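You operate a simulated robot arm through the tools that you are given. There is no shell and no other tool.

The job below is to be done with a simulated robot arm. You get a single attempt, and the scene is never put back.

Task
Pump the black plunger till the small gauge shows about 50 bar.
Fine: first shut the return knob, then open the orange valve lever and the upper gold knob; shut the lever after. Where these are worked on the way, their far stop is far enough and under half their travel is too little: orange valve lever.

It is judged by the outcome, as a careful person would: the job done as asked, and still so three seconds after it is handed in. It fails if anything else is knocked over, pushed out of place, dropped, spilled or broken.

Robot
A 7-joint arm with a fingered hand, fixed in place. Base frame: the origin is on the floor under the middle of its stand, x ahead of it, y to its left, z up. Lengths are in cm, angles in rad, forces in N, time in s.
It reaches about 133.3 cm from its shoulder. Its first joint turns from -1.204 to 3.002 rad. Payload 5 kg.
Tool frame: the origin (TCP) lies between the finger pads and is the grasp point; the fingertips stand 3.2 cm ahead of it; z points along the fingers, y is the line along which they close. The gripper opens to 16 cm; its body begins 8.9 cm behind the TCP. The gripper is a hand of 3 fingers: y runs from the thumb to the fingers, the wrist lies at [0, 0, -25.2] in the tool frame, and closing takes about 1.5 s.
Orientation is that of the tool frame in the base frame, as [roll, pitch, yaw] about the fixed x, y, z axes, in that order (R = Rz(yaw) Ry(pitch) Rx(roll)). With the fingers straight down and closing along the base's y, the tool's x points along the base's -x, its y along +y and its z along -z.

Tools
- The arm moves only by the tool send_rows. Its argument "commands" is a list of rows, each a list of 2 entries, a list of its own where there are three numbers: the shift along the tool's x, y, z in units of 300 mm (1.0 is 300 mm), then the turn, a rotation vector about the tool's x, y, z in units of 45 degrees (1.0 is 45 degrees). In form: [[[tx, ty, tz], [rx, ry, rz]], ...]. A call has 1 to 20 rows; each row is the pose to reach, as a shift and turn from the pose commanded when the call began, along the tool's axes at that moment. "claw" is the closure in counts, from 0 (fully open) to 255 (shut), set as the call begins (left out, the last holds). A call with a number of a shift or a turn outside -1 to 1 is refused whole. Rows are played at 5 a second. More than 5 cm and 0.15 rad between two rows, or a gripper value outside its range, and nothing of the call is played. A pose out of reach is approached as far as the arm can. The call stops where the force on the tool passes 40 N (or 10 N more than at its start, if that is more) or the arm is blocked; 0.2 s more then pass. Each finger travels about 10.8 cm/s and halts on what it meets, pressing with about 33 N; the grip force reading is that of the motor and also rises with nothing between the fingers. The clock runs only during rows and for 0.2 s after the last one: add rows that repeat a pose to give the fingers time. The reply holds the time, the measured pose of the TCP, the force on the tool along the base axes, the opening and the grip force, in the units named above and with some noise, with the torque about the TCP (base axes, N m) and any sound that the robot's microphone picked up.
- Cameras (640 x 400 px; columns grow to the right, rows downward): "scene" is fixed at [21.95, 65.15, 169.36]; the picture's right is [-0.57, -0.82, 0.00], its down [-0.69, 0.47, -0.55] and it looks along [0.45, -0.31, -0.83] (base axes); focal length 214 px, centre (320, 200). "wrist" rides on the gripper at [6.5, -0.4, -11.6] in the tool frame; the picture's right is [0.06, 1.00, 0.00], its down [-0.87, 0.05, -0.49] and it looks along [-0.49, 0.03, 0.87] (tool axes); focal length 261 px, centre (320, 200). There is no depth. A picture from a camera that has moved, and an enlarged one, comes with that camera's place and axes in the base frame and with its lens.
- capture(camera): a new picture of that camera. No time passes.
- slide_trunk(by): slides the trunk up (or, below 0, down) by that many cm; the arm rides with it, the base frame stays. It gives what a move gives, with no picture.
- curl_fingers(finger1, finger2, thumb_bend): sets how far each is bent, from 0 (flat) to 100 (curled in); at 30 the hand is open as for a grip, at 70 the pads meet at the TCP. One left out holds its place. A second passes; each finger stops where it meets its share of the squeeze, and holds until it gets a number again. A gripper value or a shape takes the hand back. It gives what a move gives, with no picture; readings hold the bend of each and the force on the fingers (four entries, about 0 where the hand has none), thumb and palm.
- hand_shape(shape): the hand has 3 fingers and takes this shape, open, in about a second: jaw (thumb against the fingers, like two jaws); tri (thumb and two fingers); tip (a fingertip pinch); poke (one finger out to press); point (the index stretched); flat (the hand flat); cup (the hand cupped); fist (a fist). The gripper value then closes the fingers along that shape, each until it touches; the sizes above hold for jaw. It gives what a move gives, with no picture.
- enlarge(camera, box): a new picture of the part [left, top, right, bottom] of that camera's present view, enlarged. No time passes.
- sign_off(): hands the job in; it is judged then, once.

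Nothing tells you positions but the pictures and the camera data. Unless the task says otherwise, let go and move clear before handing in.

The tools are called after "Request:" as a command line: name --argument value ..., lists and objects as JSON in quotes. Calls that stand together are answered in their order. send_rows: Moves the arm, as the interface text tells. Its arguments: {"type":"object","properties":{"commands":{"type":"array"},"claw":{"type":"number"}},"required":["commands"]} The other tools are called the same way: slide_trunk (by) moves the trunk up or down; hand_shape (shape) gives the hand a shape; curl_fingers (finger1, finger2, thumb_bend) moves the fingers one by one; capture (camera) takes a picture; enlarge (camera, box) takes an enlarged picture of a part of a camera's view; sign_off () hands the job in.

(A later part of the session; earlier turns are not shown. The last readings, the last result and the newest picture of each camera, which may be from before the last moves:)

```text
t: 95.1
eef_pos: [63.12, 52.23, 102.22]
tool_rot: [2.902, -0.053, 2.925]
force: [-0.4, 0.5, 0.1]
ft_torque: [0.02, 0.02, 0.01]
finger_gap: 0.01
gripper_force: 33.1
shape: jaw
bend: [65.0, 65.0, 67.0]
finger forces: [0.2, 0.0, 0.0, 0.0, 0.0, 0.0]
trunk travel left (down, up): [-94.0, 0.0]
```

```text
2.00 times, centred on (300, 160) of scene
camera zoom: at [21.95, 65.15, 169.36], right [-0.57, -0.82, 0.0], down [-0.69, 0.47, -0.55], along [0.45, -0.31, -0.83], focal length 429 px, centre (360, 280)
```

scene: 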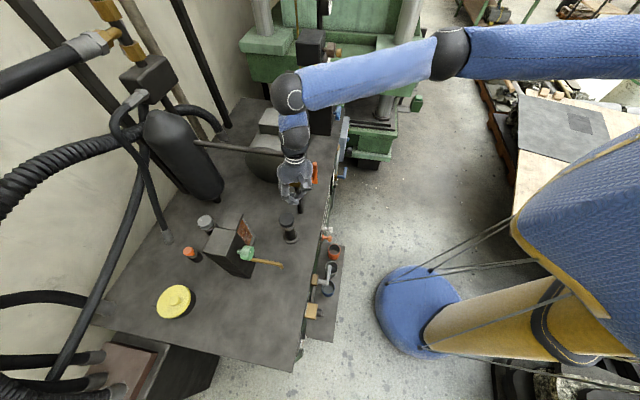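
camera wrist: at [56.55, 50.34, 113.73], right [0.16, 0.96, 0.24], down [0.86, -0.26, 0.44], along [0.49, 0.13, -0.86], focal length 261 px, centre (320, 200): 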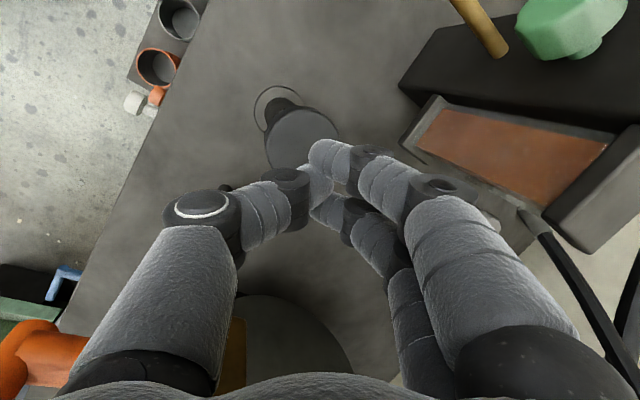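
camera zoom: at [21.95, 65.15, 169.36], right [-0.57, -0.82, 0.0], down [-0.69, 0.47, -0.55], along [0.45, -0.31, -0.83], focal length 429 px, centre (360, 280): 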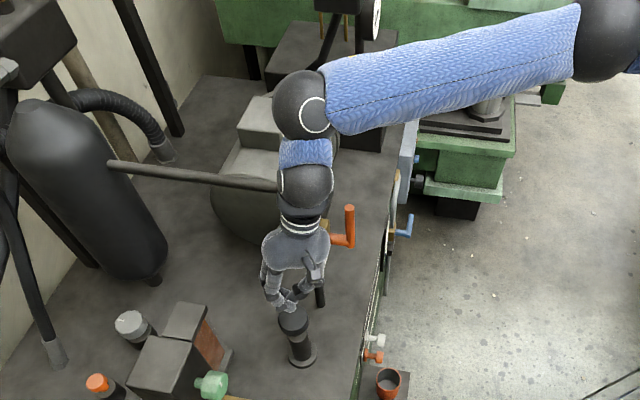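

The tilt is now only 14°, with better clearance, and the tips are right above the head. I'll descend and start pressing gently to learn the plunger's resistance.

Request:
send_rows --commands '[[[-0.0032, -0.0145, 0.0593], [0, 0, 0]], [[-0.0064, -0.029, 0.1187], [0, 0, 0]], [[-0.0097, -0.0434, 0.178], [0, 0, 0]], [[-0.0106, -0.0473, 0.194], [0, 0, 0]], [[-0.0115, -0.0512, 0.21], [0, 0, 0]], [[-0.0124, -0.0551, 0.2265], [0, 0, 0]], [[-0.0133, -0.059, 0.243], [0, 0, 0]]]'

Request:
capture --camera "wrist"

Request:
enlarge --camera "scene" --box '[240, 140, 340, 260]'

```text
t: 96.7
eef_pos: [63.1, 51.72, 95.64]
tool_rot: [2.9, -0.052, 2.923]
force: [1.9, 2.6, 8.0]
ft_torque: [0.11, -0.06, 0.03]
finger_gap: 0.0
gripper_force: 32.9
shape: jaw
bend: [65.0, 65.0, 68.0]
finger forces: [0.0, 0.1, 0.0, 0.0, 0.1, 0.0]
out of reach, approached as far as the arm can: row 3, 4, 5, 6, 7
trunk travel left (down, up): [-94.0, 0.0]
```

```text
taken
camera wrist: at [56.57, 49.88, 107.08], right [0.16, 0.96, 0.24], down [0.86, -0.26, 0.44], along [0.49, 0.13, -0.86], focal length 261 px, centre (320, 200)
```

wrist: 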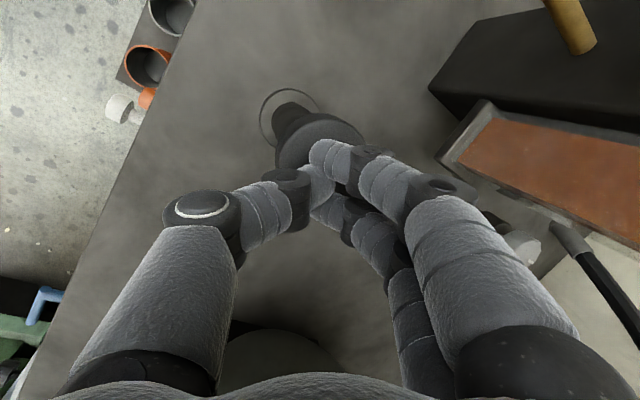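

```text
3.33 times, centred on (290, 200) of scene
camera zoom: at [21.95, 65.15, 169.36], right [-0.57, -0.82, 0.0], down [-0.69, 0.47, -0.55], along [0.45, -0.31, -0.83], focal length 715 px, centre (420, 200)
```

zoom: 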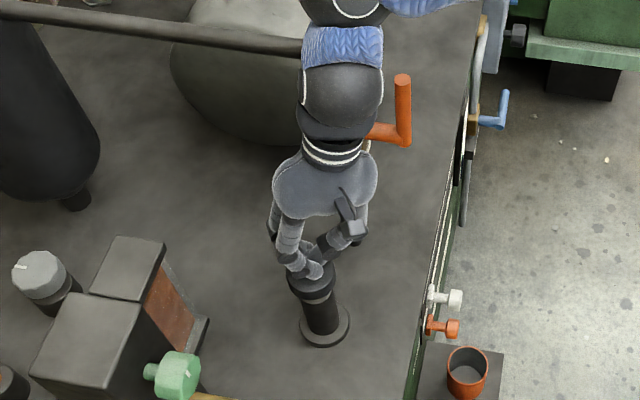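

Contact: about 8 N upward with the tips on the head. I'll press further in small steps to see if the plunger moves.

Request:
send_rows --commands '[[[-0.0009, -0.0039, 0.0162], [0, 0, 0]], [[-0.0018, -0.0079, 0.0323], [0, 0, 0]], [[-0.0027, -0.0118, 0.0485], [0, 0, 0]], [[-0.0035, -0.0158, 0.0647], [0, 0, 0]]]'

Request:
enlarge --camera "scene" --box '[240, 140, 340, 260]'

```text
t: 97.7
eef_pos: [63.04, 51.63, 93.59]
tool_rot: [2.898, -0.051, 2.922]
force: [1.5, -0.4, 12.3]
ft_torque: [0.02, -0.17, 0.0]
finger_gap: 0.02
gripper_force: 33.0
shape: jaw
bend: [65.0, 65.0, 68.0]
finger forces: [0.1, 0.0, 0.0, 0.1, 0.1, 0.0]
trunk travel left (down, up): [-94.0, 0.0]
```

```text
3.33 times, centred on (290, 200) of scene
camera zoom: at [21.95, 65.15, 169.36], right [-0.57, -0.82, 0.0], down [-0.69, 0.47, -0.55], along [0.45, -0.31, -0.83], focal length 715 px, centre (420, 200)
```

zoom: 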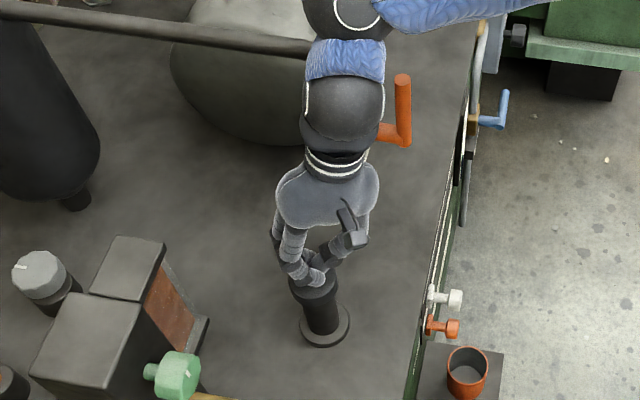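

The plunger is moving, at about 12 N. I'll continue down to find the bottom of the stroke.

Request:
send_rows --commands '[[[-0.0009, -0.0039, 0.0162], [0, 0, 0]], [[-0.0018, -0.0079, 0.0323], [0, 0, 0]], [[-0.0027, -0.0118, 0.0485], [0, 0, 0]], [[-0.0035, -0.0158, 0.0647], [0, 0, 0]]]'

Request:
enlarge --camera "scene" --box '[240, 140, 340, 260]'

```text
t: 98.4
eef_pos: [62.99, 51.74, 93.3]
tool_rot: [2.893, -0.052, 2.925]
force: [-5.2, -4.3, 23.9]
ft_torque: [0.0, -0.08, -0.01]
finger_gap: 0.0
gripper_force: 33.2
shape: jaw
bend: [65.0, 67.0, 68.0]
finger forces: [0.1, 0.1, 0.0, 0.0, 48.0, 0.0]
out of reach, approached as far as the arm can: row 1, 2, 3
trunk travel left (down, up): [-94.0, 0.0]
stopped in row 3: the force on the tool passed its limit at 52 N (the readings are from after the stop); the commanded pose is now the measured one
```

```text
3.33 times, centred on (290, 200) of scene
camera zoom: at [21.95, 65.15, 169.36], right [-0.57, -0.82, 0.0], down [-0.69, 0.47, -0.55], along [0.45, -0.31, -0.83], focal length 715 px, centre (420, 200)
```

zoom: 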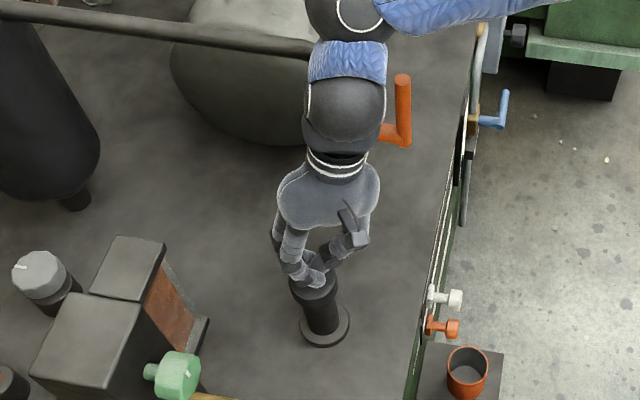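

That's the bottom of the stroke, about 2.3 cm of travel. I'll lift and see whether the plunger springs back.

Request:
send_rows --commands '[[[0.0009, 0.0039, -0.0162], [0, 0, 0]], [[0.0027, 0.0118, -0.0485], [0, 0, 0]], [[0.0053, 0.0236, -0.097], [0, 0, 0]], [[0.008, 0.0355, -0.1455], [0, 0, 0]], [[0.008, 0.0355, -0.1455], [0, 0, 0]]]'

Request:
enlarge --camera "scene" --box '[240, 140, 340, 260]'

Request:
capture --camera "wrist"

```text
t: 99.6
eef_pos: [63.14, 51.48, 97.55]
tool_rot: [2.9, -0.055, 2.922]
force: [0.0, -0.3, 1.5]
ft_torque: [-0.02, -0.01, 0.0]
finger_gap: 0.01
gripper_force: 33.6
shape: jaw
bend: [65.0, 66.0, 68.0]
finger forces: [0.1, 0.1, 0.0, 0.1, 0.1, 0.0]
trunk travel left (down, up): [-94.0, 0.0]
```

```text
3.33 times, centred on (290, 200) of scene
camera zoom: at [21.95, 65.15, 169.36], right [-0.57, -0.82, 0.0], down [-0.69, 0.47, -0.55], along [0.45, -0.31, -0.83], focal length 715 px, centre (420, 200)
```

zoom: 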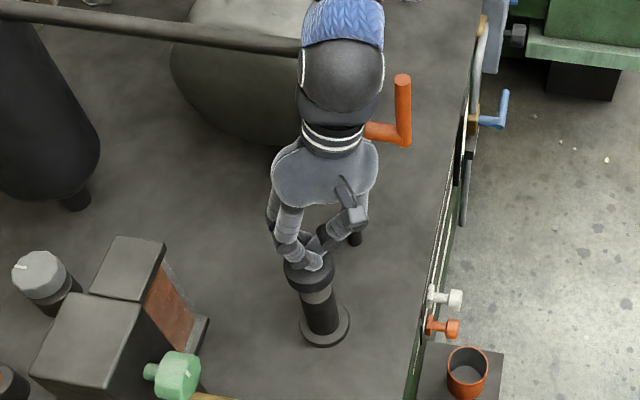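

```text
taken
camera wrist: at [56.63, 49.61, 108.98], right [0.16, 0.96, 0.24], down [0.86, -0.26, 0.44], along [0.49, 0.14, -0.86], focal length 261 px, centre (320, 200)
```

wrist: 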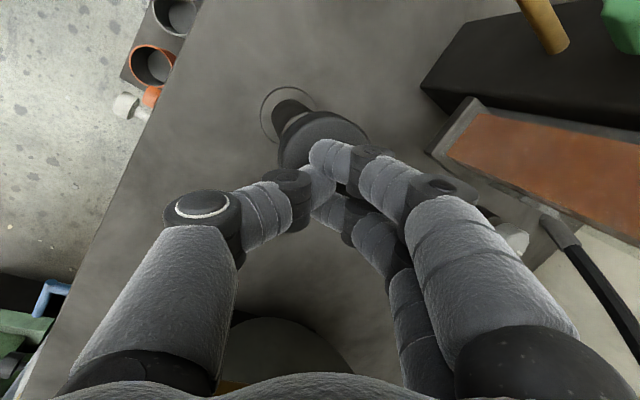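

The plunger springs back on its own, so one full stroke is done. I'll try reading the gauges from the fixed camera with strong magnification before pumping more.

Request:
enlarge --camera "scene" --box '[318, 50, 338, 86]'

Request:
enlarge --camera "scene" --box '[318, 0, 342, 18]'

```text
11.11 times, centred on (328, 68) of scene
camera zoom: at [21.95, 65.15, 169.36], right [-0.57, -0.82, 0.0], down [-0.69, 0.47, -0.55], along [0.45, -0.31, -0.83], focal length 2383 px, centre (231, 1667)
```

zoom: 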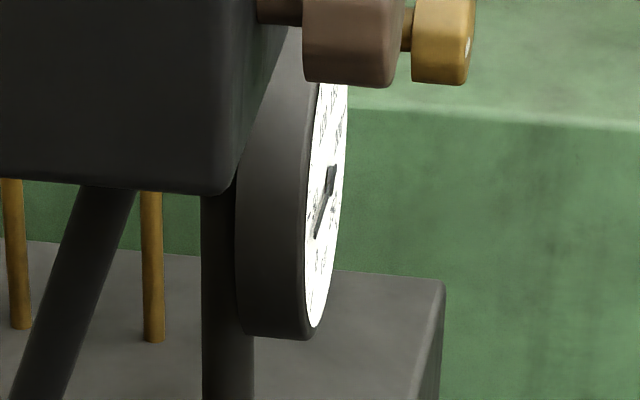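

```text
16.00 times, centred on (330, 9) of scene
camera zoom: at [21.95, 65.15, 169.36], right [-0.57, -0.82, 0.0], down [-0.69, 0.47, -0.55], along [0.45, -0.31, -0.83], focal length 3432 px, centre (160, 3256)
```

zoom: 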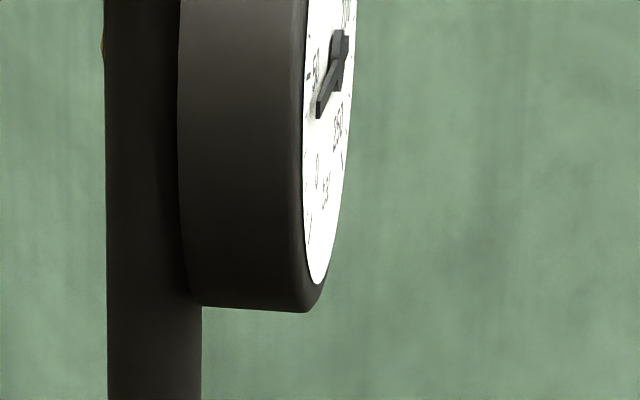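

This works: the needles are visible at a grazing angle. I'll magnify further to compare the needle with the tick marks.

Request:
enlarge --camera "scene" --box '[328, 0, 334, 10]'

Request:
enlarge --camera "scene" --box '[323, 57, 331, 74]'

```text
16.00 times, centred on (331, 5) of scene
camera zoom: at [21.95, 65.15, 169.36], right [-0.57, -0.82, 0.0], down [-0.69, 0.47, -0.55], along [0.45, -0.31, -0.83], focal length 3432 px, centre (144, 3320)
```

zoom: 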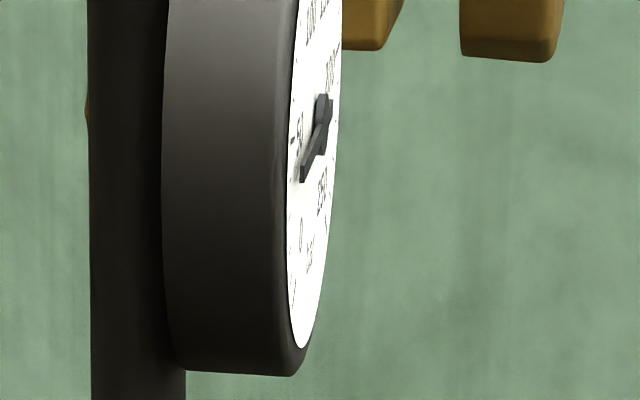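

```text
16.00 times, centred on (327, 66) of scene
camera zoom: at [21.95, 65.15, 169.36], right [-0.57, -0.82, 0.0], down [-0.69, 0.47, -0.55], along [0.45, -0.31, -0.83], focal length 3432 px, centre (208, 2352)
```

zoom: 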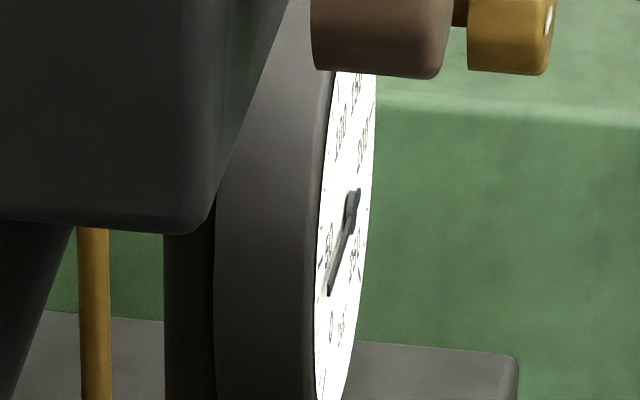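

By my fit the small gauge now reads roughly 36–38 bar, so each stroke adds perhaps 7 bar. I'll do a second full stroke and compare.

Request:
send_rows --commands '[[[-0.0018, -0.0079, 0.0323], [0, 0, 0]], [[-0.0035, -0.0158, 0.0647], [0, 0, 0]], [[-0.0053, -0.0237, 0.097], [0, 0, 0]], [[-0.0066, -0.0296, 0.1212], [0, 0, 0]], [[-0.0074, -0.0331, 0.1358], [0, 0, 0]], [[-0.0074, -0.0331, 0.1358], [0, 0, 0]]]'

Request:
enlarge --camera "scene" --box '[328, 0, 334, 10]'

Request:
enlarge --camera "scene" --box '[250, 180, 330, 250]'

```text
t: 101.0
eef_pos: [63.16, 51.64, 93.43]
tool_rot: [2.897, -0.053, 2.923]
force: [-0.8, -3.4, 13.5]
ft_torque: [-0.05, -0.09, 0.0]
finger_gap: 0.0
gripper_force: 32.9
shape: jaw
bend: [65.0, 66.0, 68.0]
finger forces: [0.0, 0.1, 0.1, 0.0, 0.0, 0.1]
trunk travel left (down, up): [-94.0, 0.0]
```

```text
16.00 times, centred on (331, 5) of scene
camera zoom: at [21.95, 65.15, 169.36], right [-0.57, -0.82, 0.0], down [-0.69, 0.47, -0.55], along [0.45, -0.31, -0.83], focal length 3432 px, centre (144, 3320)
```

zoom: 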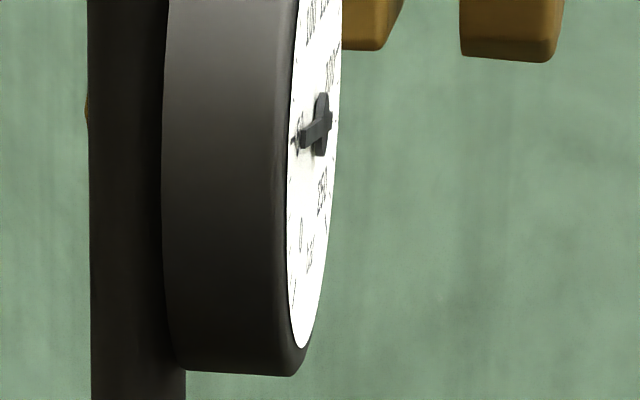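

```text
5.71 times, centred on (290, 215) of scene
camera zoom: at [21.95, 65.15, 169.36], right [-0.57, -0.82, 0.0], down [-0.69, 0.47, -0.55], along [0.45, -0.31, -0.83], focal length 1226 px, centre (491, 114)
```

zoom: 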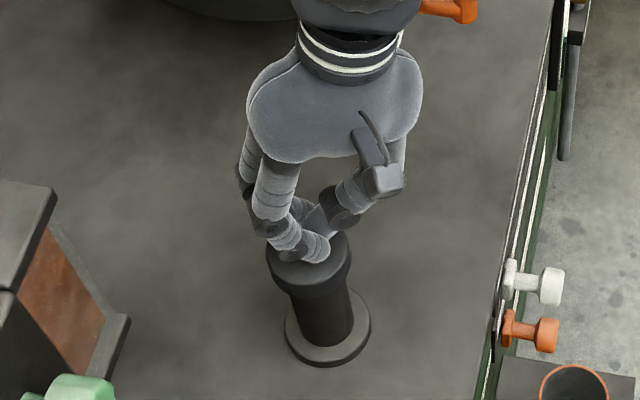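

The needle jumped close to the 50 tick after the second stroke. I'll lift off and check that the reading holds.

Request:
send_rows --commands '[[[0.0018, 0.0079, -0.0323], [0, 0, 0]], [[0.0053, 0.0237, -0.097], [0, 0, 0]], [[0.0089, 0.0395, -0.1617], [0, 0, 0]], [[0.0142, 0.0631, -0.2586], [0, 0, 0]], [[0.0195, 0.0868, -0.3556], [0, 0, 0]]]'

Request:
enlarge --camera "scene" --box '[328, 0, 334, 10]'

Request:
enlarge --camera "scene" --box '[323, 57, 331, 74]'

Request:
capture --camera "scene"

```text
t: 102.2
eef_pos: [63.06, 51.58, 104.26]
tool_rot: [2.898, -0.053, 2.924]
force: [0.3, 0.5, 0.5]
ft_torque: [0.02, 0.03, -0.02]
finger_gap: 0.03
gripper_force: 32.7
shape: jaw
bend: [65.0, 66.0, 68.0]
finger forces: [0.0, 0.0, 0.1, 0.0, 0.0, 0.1]
trunk travel left (down, up): [-94.0, 0.0]
```

```text
16.00 times, centred on (331, 5) of scene
camera zoom: at [21.95, 65.15, 169.36], right [-0.57, -0.82, 0.0], down [-0.69, 0.47, -0.55], along [0.45, -0.31, -0.83], focal length 3432 px, centre (144, 3320)
```

zoom: 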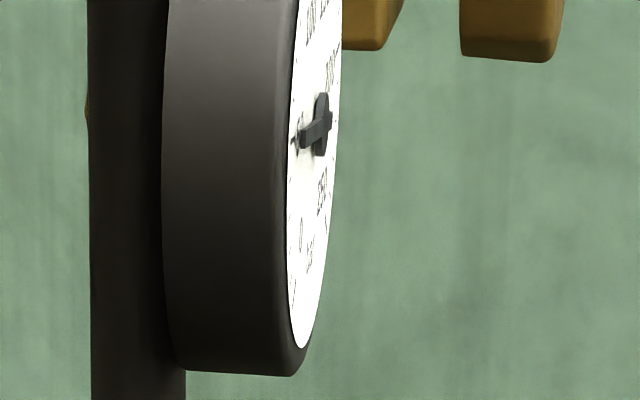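

```text
16.00 times, centred on (327, 66) of scene
camera zoom: at [21.95, 65.15, 169.36], right [-0.57, -0.82, 0.0], down [-0.69, 0.47, -0.55], along [0.45, -0.31, -0.83], focal length 3432 px, centre (208, 2352)
```

zoom: 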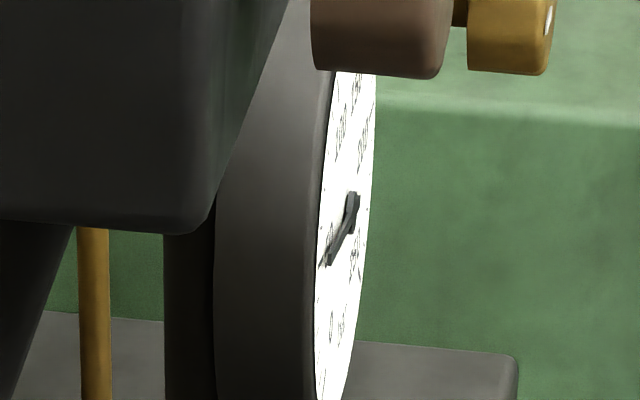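

```text
taken
```

scene: 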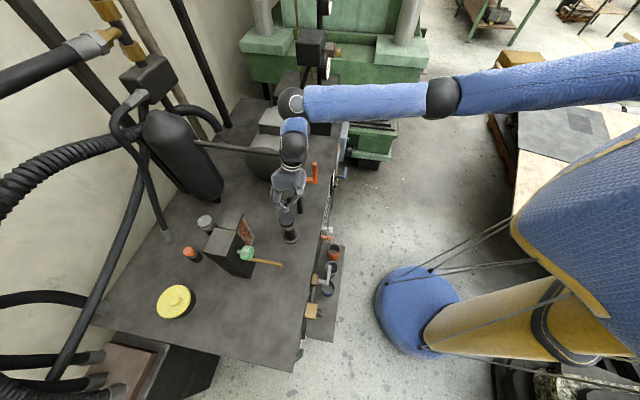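

The reading holds after release. I'll rise and go look at the small gauge from the front to confirm the value.

Request:
send_rows --commands '[[[0.0078, 0.0348, -0.1422], [0, 0, 0]], [[0.0156, 0.0696, -0.2844], [0, 0, 0]], [[0.0234, 0.1044, -0.4266], [0, 0, 0]], [[0.0312, 0.1392, -0.5688], [0, 0, 0]], [[0.039, 0.174, -0.711], [0, 0, 0]], [[0.039, 0.174, -0.86], [0, 0, 0]]]'

Request:
capture --camera "scene"

```text
t: 103.6
eef_pos: [62.93, 49.96, 130.77]
tool_rot: [2.898, -0.054, 2.924]
force: [0.8, 0.3, 0.2]
ft_torque: [0.05, -0.03, -0.04]
finger_gap: 0.02
gripper_force: 32.9
shape: jaw
bend: [65.0, 66.0, 68.0]
finger forces: [0.0, 0.0, 0.0, 0.1, 0.0, 0.1]
trunk travel left (down, up): [-94.0, 0.0]
```

```text
taken
```

scene: 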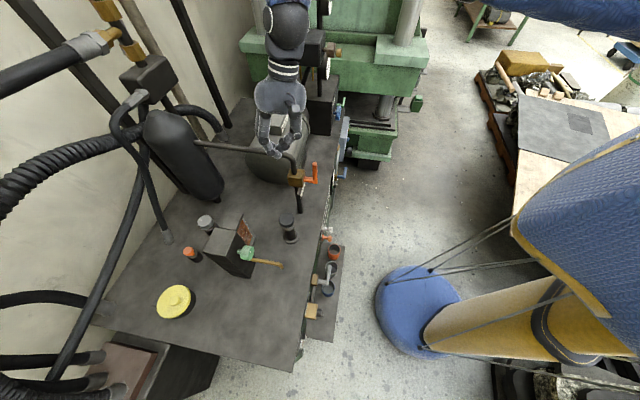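

Request:
send_rows --commands '[[[0.027, -0.108, -0.1055], [0.05, -0.0115, 0]], [[0.053, -0.216, -0.211], [0.1, -0.023, 0]], [[0.08, -0.3235, -0.3165], [0.15, -0.0345, 0]], [[0.107, -0.431, -0.422], [0.2, -0.046, 0]], [[0.133, -0.539, -0.5275], [0.25, -0.0575, 0]], [[0.16, -0.647, -0.633], [0.303, -0.069, 0]]]' --claw 0

```text
t: 105.0
eef_pos: [53.88, 28.04, 144.7]
tool_rot: [3.135, 0.001, 2.919]
force: [-0.3, -0.1, -0.1]
ft_torque: [0.04, -0.05, 0.0]
finger_gap: 16.0
gripper_force: 0.1
shape: jaw
bend: [30.0, 30.0, 30.0]
finger forces: [0.1, 0.1, 0.0, 0.1, 0.0, 0.0]
trunk travel left (down, up): [-94.0, 0.0]
```

Request:
send_rows --commands '[[[0.027, -0.1085, -0.072], [0, -0.056, 0]], [[0.053, -0.217, -0.144], [0, -0.111, 0]], [[0.08, -0.3255, -0.2165], [0, -0.167, 0]], [[0.107, -0.434, -0.289], [0, -0.222, 0]], [[0.133, -0.5425, -0.361], [0, -0.278, 0]], [[0.16, -0.651, -0.433], [0, -0.333, 0]]]'

Request:
capture --camera "wrist"

```text
t: 106.4
eef_pos: [44.88, 10.08, 157.37]
tool_rot: [3.134, 0.263, 2.917]
force: [-0.6, -0.7, 0.4]
ft_torque: [0.03, -0.01, 0.03]
finger_gap: 15.99
gripper_force: 0.1
shape: jaw
bend: [30.0, 30.0, 30.0]
finger forces: [0.0, 0.0, 0.1, 0.1, 0.0, 0.1]
trunk travel left (down, up): [-94.0, 0.0]
```

```text
taken
camera wrist: at [35.55, 11.71, 166.81], right [0.16, 0.99, -0.01], down [0.7, -0.11, 0.7], along [0.69, -0.12, -0.71], focal length 261 px, centre (320, 200)
```

wrist: 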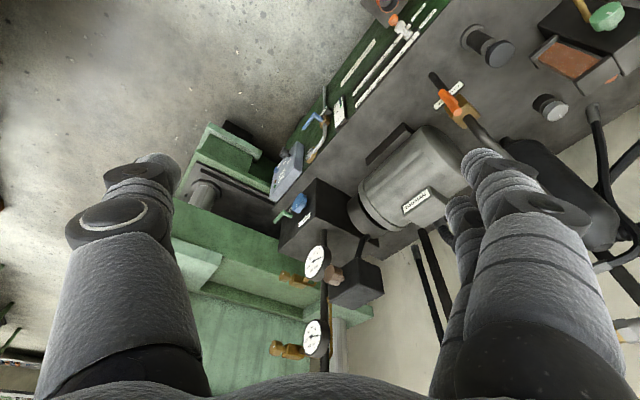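

Both gauges are in clear view. I'll zoom in on them.

Request:
enlarge --camera "wrist" --box '[295, 312, 335, 364]'

Request:
enlarge --camera "wrist" --box '[295, 236, 340, 286]'

```text
7.69 times, centred on (315, 338) of wrist
camera zoom: at [35.55, 11.71, 166.81], right [0.16, 0.99, -0.01], down [0.7, -0.11, 0.7], along [0.69, -0.12, -0.71], focal length 2005 px, centre (358, -862)
```

zoom: 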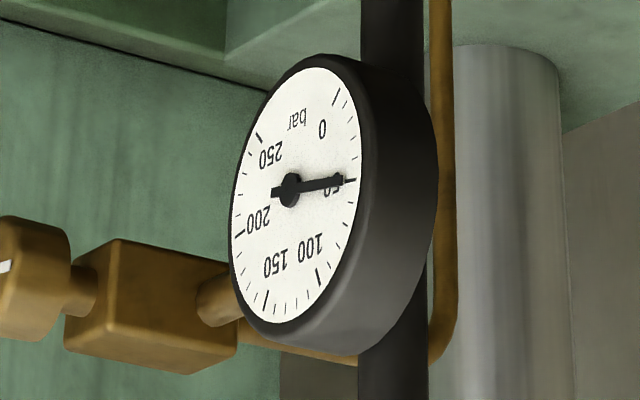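

```text
8.00 times, centred on (318, 261) of wrist
camera zoom: at [35.55, 11.71, 166.81], right [0.16, 0.99, -0.01], down [0.7, -0.11, 0.7], along [0.69, -0.12, -0.71], focal length 2085 px, centre (340, -288)
```

zoom: 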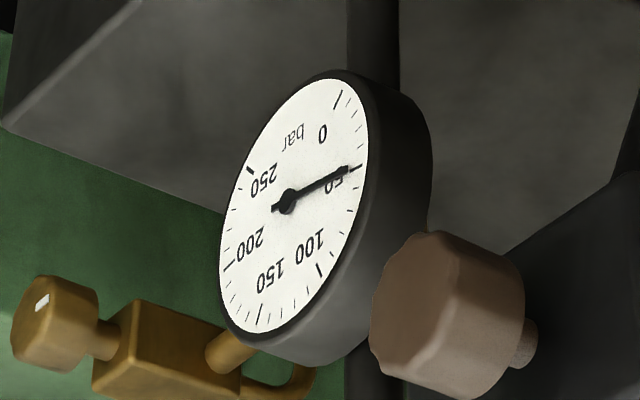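

The small gauge needle sits right on the 50 bar tick, and the big gauge agrees. What's left is shutting the orange lever. I'll locate the handle precisely in its open position.

Request:
enlarge --camera "wrist" --box '[420, 60, 500, 130]'

Request:
enlarge --camera "scene" --box '[280, 155, 340, 200]'

```text
5.71 times, centred on (460, 95) of wrist
camera zoom: at [35.55, 11.71, 166.81], right [0.16, 0.99, -0.01], down [0.7, -0.11, 0.7], along [0.69, -0.12, -0.71], focal length 1489 px, centre (-480, 800)
```

zoom: 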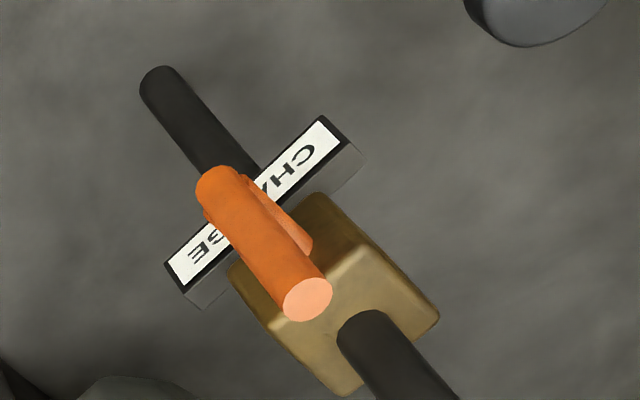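

```text
8.89 times, centred on (310, 178) of scene
camera zoom: at [21.95, 65.15, 169.36], right [-0.57, -0.82, 0.0], down [-0.69, 0.47, -0.55], along [0.45, -0.31, -0.83], focal length 1906 px, centre (409, 400)
```

zoom: 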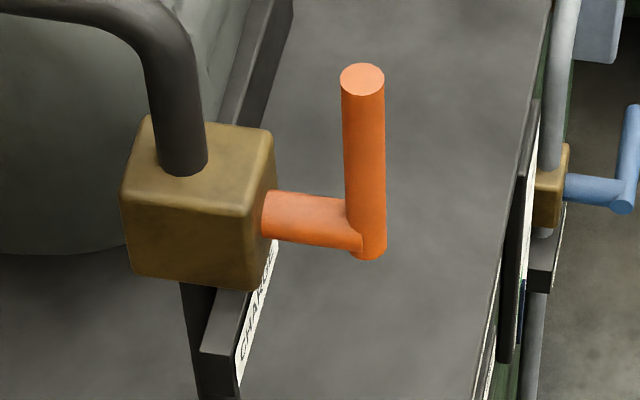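

The open handle's top is at about (66, 37, 113). To shut it I'll push it right and down from the front with closed fingers. That needs the lower trunk height used for the earlier lever work.

Request:
slide_trunk --by -54

Request:
capture --camera "scene"

```text
refused: -54 is not a number from -40 to 40
```

```text
taken
```

scene: 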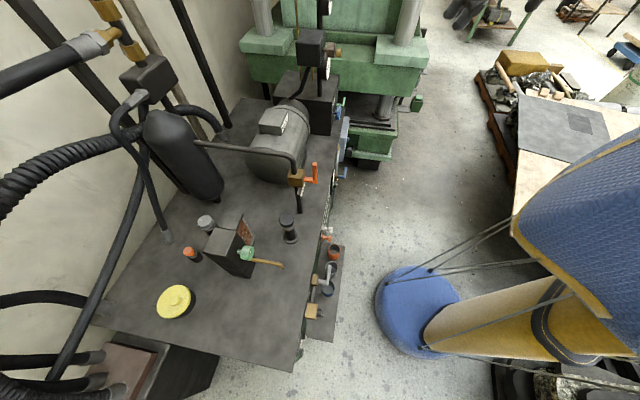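

Request:
slide_trunk --by -40

Request:
slide_trunk --by -14

Request:
capture --camera "scene"

```text
t: 110.2
eef_pos: [45.04, 10.39, 117.14]
tool_rot: [3.136, 0.262, 2.917]
force: [-0.2, -0.3, 0.5]
ft_torque: [0.02, 0.0, -0.02]
finger_gap: 16.0
gripper_force: 0.1
shape: jaw
bend: [30.0, 30.0, 30.0]
finger forces: [0.1, 0.1, 0.0, 0.1, 0.1, 0.0]
trunk travel left (down, up): [-54.0, 40.0]
```

```text
t: 111.9
eef_pos: [44.97, 10.47, 103.24]
tool_rot: [3.136, 0.263, 2.916]
force: [1.0, 1.0, 0.1]
ft_torque: [-0.03, 0.02, -0.01]
finger_gap: 16.0
gripper_force: 0.0
shape: jaw
bend: [30.0, 30.0, 30.0]
finger forces: [0.0, 0.0, 0.0, 0.1, 0.1, 0.0]
trunk travel left (down, up): [-40.0, 54.0]
```

```text
taken
```

scene: 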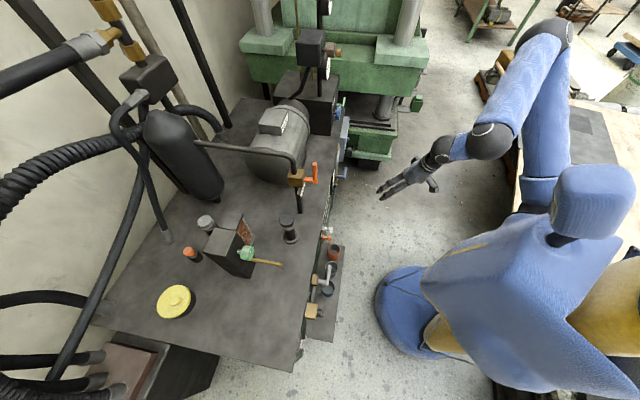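

Request:
send_rows --commands '[[[-0.0455, 0.0245, -0.018], [-0.082, -0.099, -0.099]], [[-0.091, 0.049, -0.036], [-0.164, -0.198, -0.198]], [[-0.1365, 0.0735, -0.054], [-0.247, -0.297, -0.296]], [[-0.182, 0.098, -0.072], [-0.329, -0.396, -0.395]], [[-0.2275, 0.1225, -0.09], [-0.411, -0.495, -0.494]], [[-0.273, 0.147, -0.108], [-0.493, -0.594, -0.593]], [[-0.3185, 0.1715, -0.126], [-0.575, -0.693, -0.692]], [[-0.364, 0.196, -0.144], [-0.658, -0.792, -0.79]], [[-0.4095, 0.2205, -0.162], [-0.74, -0.891, -0.889]], [[-0.455, 0.245, -0.18], [-0.822, -0.99, -0.988]]]' --claw 255

Request:
capture --camera "scene"

Request:
capture --camera "wrist"

```text
t: 114.1
eef_pos: [58.16, 14.86, 112.01]
tool_rot: [3.12, 1.12, -2.402]
force: [0.1, -0.3, -0.5]
ft_torque: [0.03, 0.01, -0.04]
finger_gap: 0.02
gripper_force: 33.2
shape: jaw
bend: [65.0, 65.0, 67.0]
finger forces: [0.0, 0.1, 0.0, 0.0, 0.0, 0.0]
trunk travel left (down, up): [-40.0, 54.0]
```

```text
taken
```

scene: 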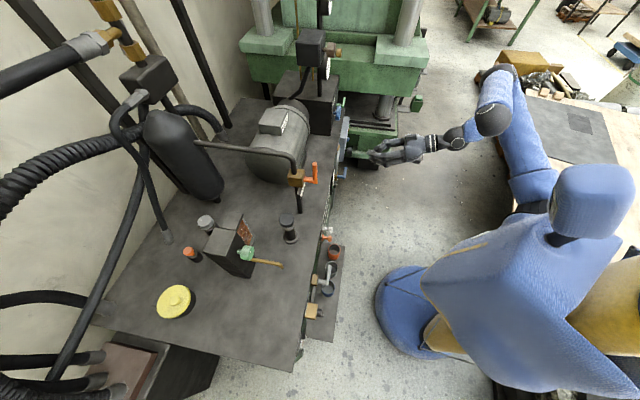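

```text
taken
camera wrist: at [48.7, 5.27, 111.16], right [-0.71, 0.71, -0.05], down [-0.08, -0.01, 1.0], along [0.7, 0.71, 0.06], focal length 261 px, centre (320, 200)
```

wrist: 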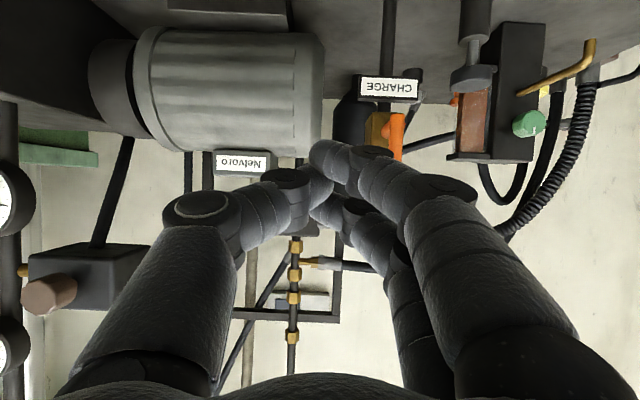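

Request:
send_rows --commands '[[[-0.023, 0.111, 0.033], [0, 0, 0]], [[-0.047, 0.221, 0.066], [0, 0, 0]], [[-0.07, 0.332, 0.1], [0, 0, 0]], [[-0.094, 0.442, 0.133], [0, 0, 0]], [[-0.117, 0.553, 0.166], [0, 0, 0]]]'

Request:
capture --camera "scene"

Request:
capture --camera "wrist"

```text
t: 115.3
eef_pos: [51.0, 31.26, 113.24]
tool_rot: [3.123, 1.117, -2.4]
force: [0.3, -0.2, -0.8]
ft_torque: [0.0, -0.03, 0.02]
finger_gap: 0.0
gripper_force: 32.8
shape: jaw
bend: [65.0, 65.0, 67.0]
finger forces: [0.0, 0.0, 0.0, 0.0, 0.0, 0.0]
trunk travel left (down, up): [-40.0, 54.0]
```

```text
taken
```

scene: 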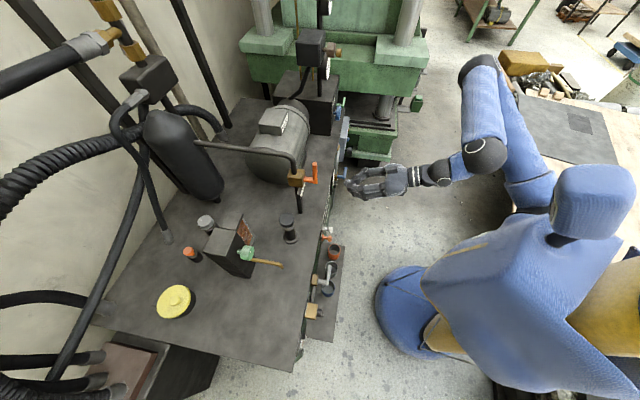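

```text
taken
camera wrist: at [41.57, 21.78, 112.43], right [-0.71, 0.71, -0.05], down [-0.08, -0.01, 1.0], along [0.7, 0.71, 0.06], focal length 261 px, centre (320, 200)
```

wrist: 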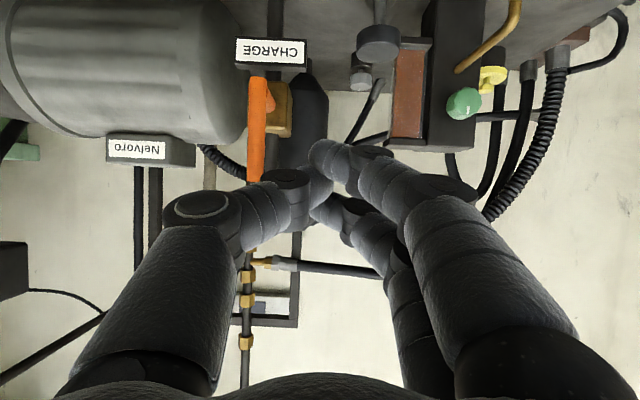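

The handle is just right of the closed fingers, as planned. I'll move forward so the fingertips sit left of the handle.

Request:
send_rows --commands '[[[-0.026, -0.004, 0.085], [0, 0, 0]], [[-0.052, -0.008, 0.17], [0, 0, 0]], [[-0.079, -0.012, 0.255], [0, 0, 0]], [[-0.105, -0.016, 0.34], [0, 0, 0]], [[-0.131, -0.02, 0.425], [0, 0, 0]]]'

Request:
capture --camera "wrist"

Request:
enlarge --camera "scene" --box '[270, 130, 410, 220]'

```text
t: 116.5
eef_pos: [61.11, 39.82, 110.93]
tool_rot: [3.12, 1.116, -2.404]
force: [-0.5, 0.6, 0.6]
ft_torque: [-0.02, -0.04, 0.03]
finger_gap: 0.01
gripper_force: 32.8
shape: jaw
bend: [65.0, 65.0, 67.0]
finger forces: [0.1, 0.0, 0.0, 0.0, 0.0, 0.1]
trunk travel left (down, up): [-40.0, 54.0]
```

```text
taken
camera wrist: at [51.69, 30.31, 110.25], right [-0.71, 0.71, -0.05], down [-0.08, -0.01, 1.0], along [0.7, 0.71, 0.06], focal length 261 px, centre (320, 200)
```

wrist: 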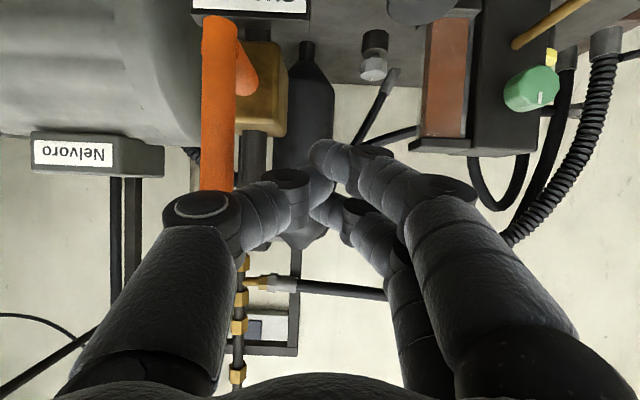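

```text
4.44 times, centred on (340, 175) of scene
camera zoom: at [21.95, 65.15, 169.36], right [-0.57, -0.82, 0.0], down [-0.69, 0.47, -0.55], along [0.45, -0.31, -0.83], focal length 953 px, centre (231, 311)
```

zoom: 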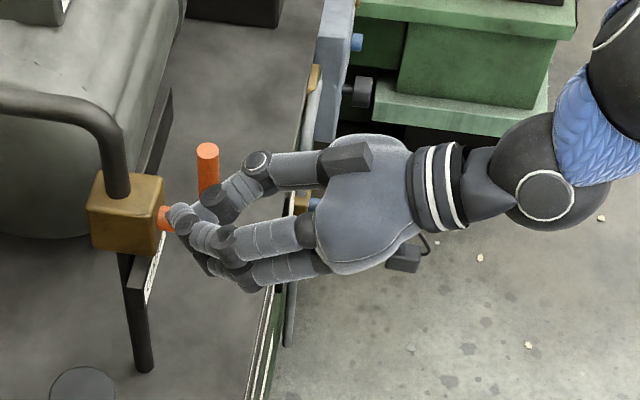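

The closed fingers are left of the handle. I'll sweep right along the handle's arc, pushing it toward closed.

Request:
send_rows --commands '[[[0, -0.045, 0], [0, 0, 0]], [[0, -0.09, 0], [0, 0, 0]], [[-0.0075, -0.123, -0.0036], [0, 0, 0]], [[-0.015, -0.153, -0.0073], [0, 0, 0]], [[-0.0165, -0.187, -0.008], [0, 0, 0]], [[-0.018, -0.22, -0.0087], [0, 0, 0]]]'

Request:
capture --camera "wrist"

Request:
enlarge --camera "scene" --box '[270, 130, 410, 220]'

```text
t: 117.9
eef_pos: [65.75, 35.03, 111.62]
tool_rot: [3.122, 1.119, -2.402]
force: [-0.7, 0.8, 0.5]
ft_torque: [0.02, -0.01, -0.03]
finger_gap: 0.0
gripper_force: 33.2
shape: jaw
bend: [65.0, 65.0, 67.0]
finger forces: [0.1, 0.0, 0.1, 0.0, 0.0, 0.0]
trunk travel left (down, up): [-40.0, 54.0]
```

```text
taken
camera wrist: at [56.33, 25.47, 110.81], right [-0.71, 0.71, -0.05], down [-0.08, -0.01, 1.0], along [0.7, 0.71, 0.06], focal length 261 px, centre (320, 200)
```

wrist: 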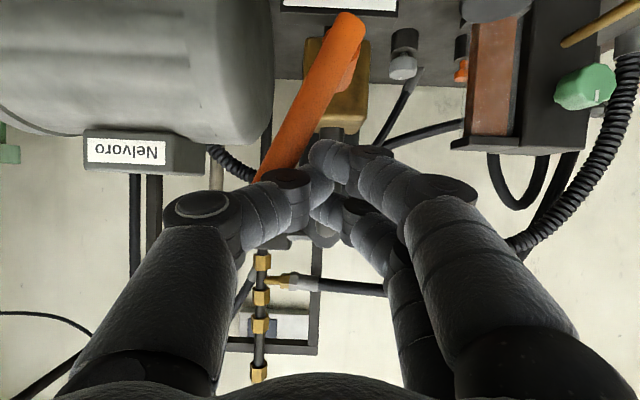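

```text
4.44 times, centred on (340, 175) of scene
camera zoom: at [21.95, 65.15, 169.36], right [-0.57, -0.82, 0.0], down [-0.69, 0.47, -0.55], along [0.45, -0.31, -0.83], focal length 953 px, centre (231, 311)
```

zoom: 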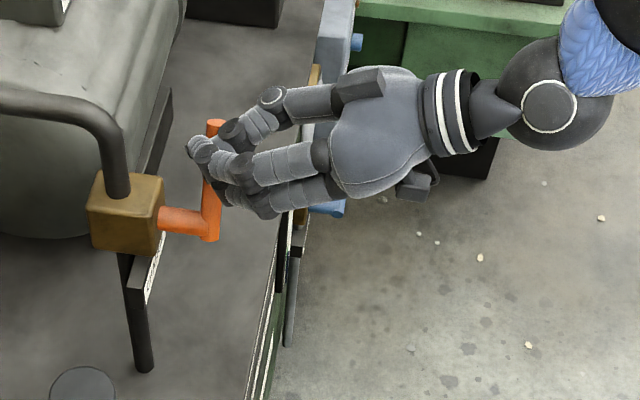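

The handle is following, already about 30° over at very low force. I'll continue the arc.

Request:
send_rows --commands '[[[0.006, -0.033, 0.003], [0, 0, 0]], [[0.015, -0.065, 0.007], [0, 0, 0]], [[0.0285, -0.097, 0.0138], [0, 0, 0]], [[0.0435, -0.123, 0.021], [0, 0, 0]], [[0.063, -0.15, 0.0305], [0, 0, 0]], [[0.084, -0.172, 0.0406], [0, 0, 0]]]'

Request:
capture --camera "wrist"

Request:
enlarge --camera "scene" --box '[270, 130, 410, 220]'

```text
t: 119.3
eef_pos: [69.19, 31.11, 108.82]
tool_rot: [3.119, 1.119, -2.404]
force: [0.2, 0.4, -0.3]
ft_torque: [-0.01, 0.01, -0.01]
finger_gap: 0.0
gripper_force: 33.3
shape: jaw
bend: [65.0, 65.0, 67.0]
finger forces: [0.0, 0.0, 0.0, 0.0, 0.1, 0.1]
trunk travel left (down, up): [-40.0, 54.0]
```

```text
taken
camera wrist: at [59.76, 21.61, 108.03], right [-0.71, 0.71, -0.05], down [-0.08, -0.01, 1.0], along [0.7, 0.71, 0.06], focal length 261 px, centre (320, 200)
```

wrist: 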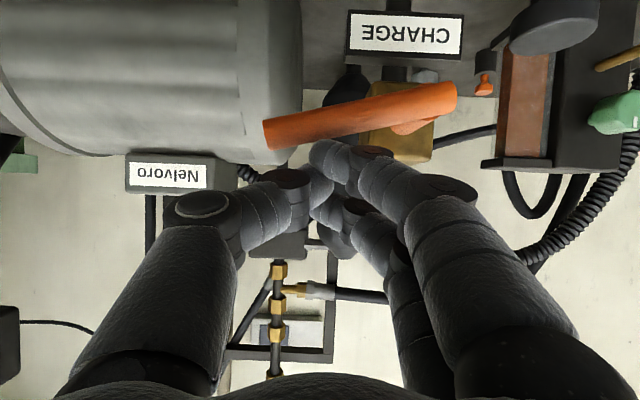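

```text
4.44 times, centred on (340, 175) of scene
camera zoom: at [21.95, 65.15, 169.36], right [-0.57, -0.82, 0.0], down [-0.69, 0.47, -0.55], along [0.45, -0.31, -0.83], focal length 953 px, centre (231, 311)
```

zoom: 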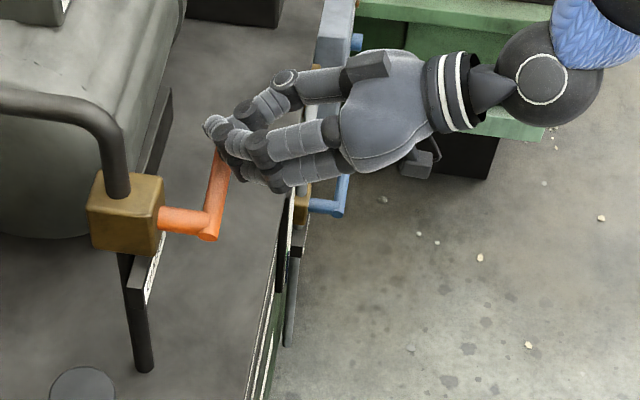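

Only about 12° remain. I'll press straight down onto the handle until it meets its closed stop.

Request:
send_rows --commands '[[[0.012, -0.003, 0.0058], [0, 0, 0]], [[0.024, -0.006, 0.0116], [0, 0, 0]], [[0.036, -0.008, 0.0174], [0, 0, 0]], [[0.048, -0.01, 0.0232], [0, 0, 0]], [[0.06, -0.01, 0.029], [0, 0, 0]]]'

Request:
capture --camera "wrist"

```text
t: 120.5
eef_pos: [69.22, 30.93, 107.01]
tool_rot: [3.118, 1.123, -2.404]
force: [3.7, 2.4, 23.1]
ft_torque: [0.37, -0.52, -0.12]
finger_gap: 0.0
gripper_force: 32.6
shape: jaw
bend: [66.0, 65.0, 67.0]
finger forces: [38.3, 0.0, 0.0, 0.0, 0.0, 0.0]
trunk travel left (down, up): [-40.0, 54.0]
```

```text
taken
camera wrist: at [59.78, 21.52, 106.27], right [-0.71, 0.71, -0.05], down [-0.08, -0.01, 1.0], along [0.7, 0.71, 0.07], focal length 261 px, centre (320, 200)
```

wrist: 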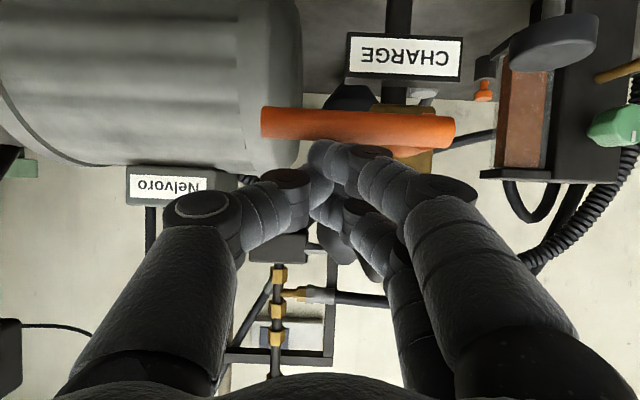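

The handle is horizontal and firmly on its stop, with 23 N of resistance. I'll lift slightly, then back away.

Request:
send_rows --commands '[[[-0.03, 0, -0.0145], [0, 0, 0]], [[-0.075, 0, -0.05], [0, 0, 0]], [[-0.1, 0, -0.15], [0, 0, 0]], [[-0.1, 0, -0.28], [0, 0, 0]], [[-0.1, 0, -0.42], [0, 0, 0]], [[-0.1, 0, -0.56], [0, 0, 0]]]'

Request:
capture --camera "wrist"

Request:
enlarge --camera "scene" --box '[270, 130, 410, 220]'

Request:
enlarge --camera "scene" --box '[328, 0, 334, 10]'

```text
t: 121.9
eef_pos: [59.28, 21.57, 116.95]
tool_rot: [3.118, 1.12, -2.404]
force: [0.2, 0.9, -0.5]
ft_torque: [0.0, 0.01, 0.01]
finger_gap: 0.0
gripper_force: 33.0
shape: jaw
bend: [66.0, 65.0, 67.0]
finger forces: [0.0, 0.0, 0.0, 0.0, 0.0, 0.0]
trunk travel left (down, up): [-40.0, 54.0]
```

```text
taken
camera wrist: at [49.89, 11.96, 116.07], right [-0.71, 0.71, -0.05], down [-0.08, -0.01, 1.0], along [0.7, 0.71, 0.06], focal length 261 px, centre (320, 200)
```

wrist: 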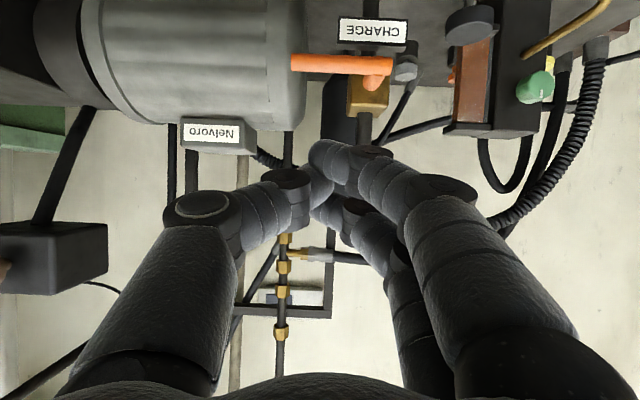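

```text
4.44 times, centred on (340, 175) of scene
camera zoom: at [21.95, 65.15, 169.36], right [-0.57, -0.82, 0.0], down [-0.69, 0.47, -0.55], along [0.45, -0.31, -0.83], focal length 953 px, centre (231, 311)
```

zoom: 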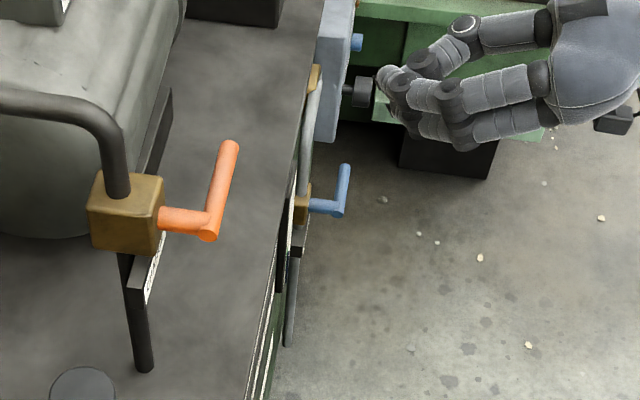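

```text
16.00 times, centred on (331, 5) of scene
camera zoom: at [21.95, 65.15, 169.36], right [-0.57, -0.82, 0.0], down [-0.69, 0.47, -0.55], along [0.45, -0.31, -0.83], focal length 3432 px, centre (144, 3320)
```

zoom: 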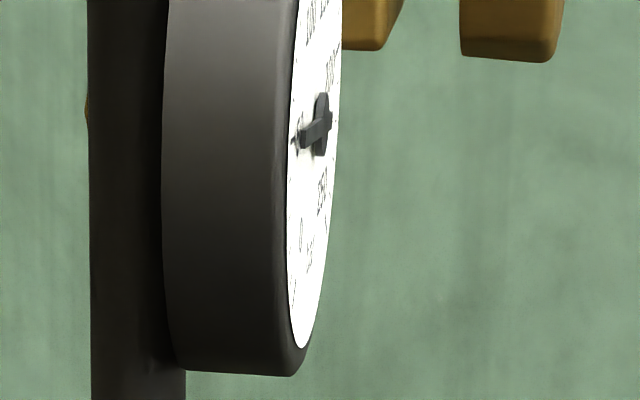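

The lever is back across its pipe, shut as it was originally, and the needle hasn't moved. I'll take one front view to verify the gauge and both knobs before handing in.

Request:
send_rows --commands '[[[-0.014, -0.133, -0.07], [0, 0, 0]], [[-0.027, -0.267, -0.14], [0, 0, 0]], [[-0.041, -0.4, -0.21], [0, 0, 0]], [[-0.055, -0.533, -0.28], [0, 0, 0]], [[-0.069, -0.667, -0.35], [0, 0, 0]], [[-0.082, -0.8, -0.42], [0, 0, 0]], [[-0.096, -0.933, -0.49], [0, 0, 0]]]' --claw 0

Request:
capture --camera "wrist"

```text
t: 123.5
eef_pos: [70.12, -7.43, 125.57]
tool_rot: [3.12, 1.119, -2.404]
force: [0.4, 0.0, -0.2]
ft_torque: [0.05, 0.02, 0.0]
finger_gap: 15.97
gripper_force: 0.0
shape: jaw
bend: [30.0, 30.0, 30.0]
finger forces: [0.1, 0.1, 0.0, 0.0, 0.0, 0.1]
trunk travel left (down, up): [-40.0, 54.0]
```

```text
taken
camera wrist: at [60.65, -16.85, 124.73], right [-0.71, 0.71, -0.05], down [-0.08, -0.01, 1.0], along [0.7, 0.71, 0.06], focal length 261 px, centre (320, 200)
```

wrist: 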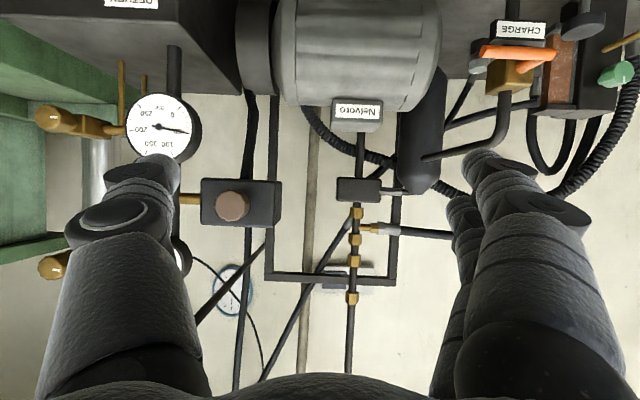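

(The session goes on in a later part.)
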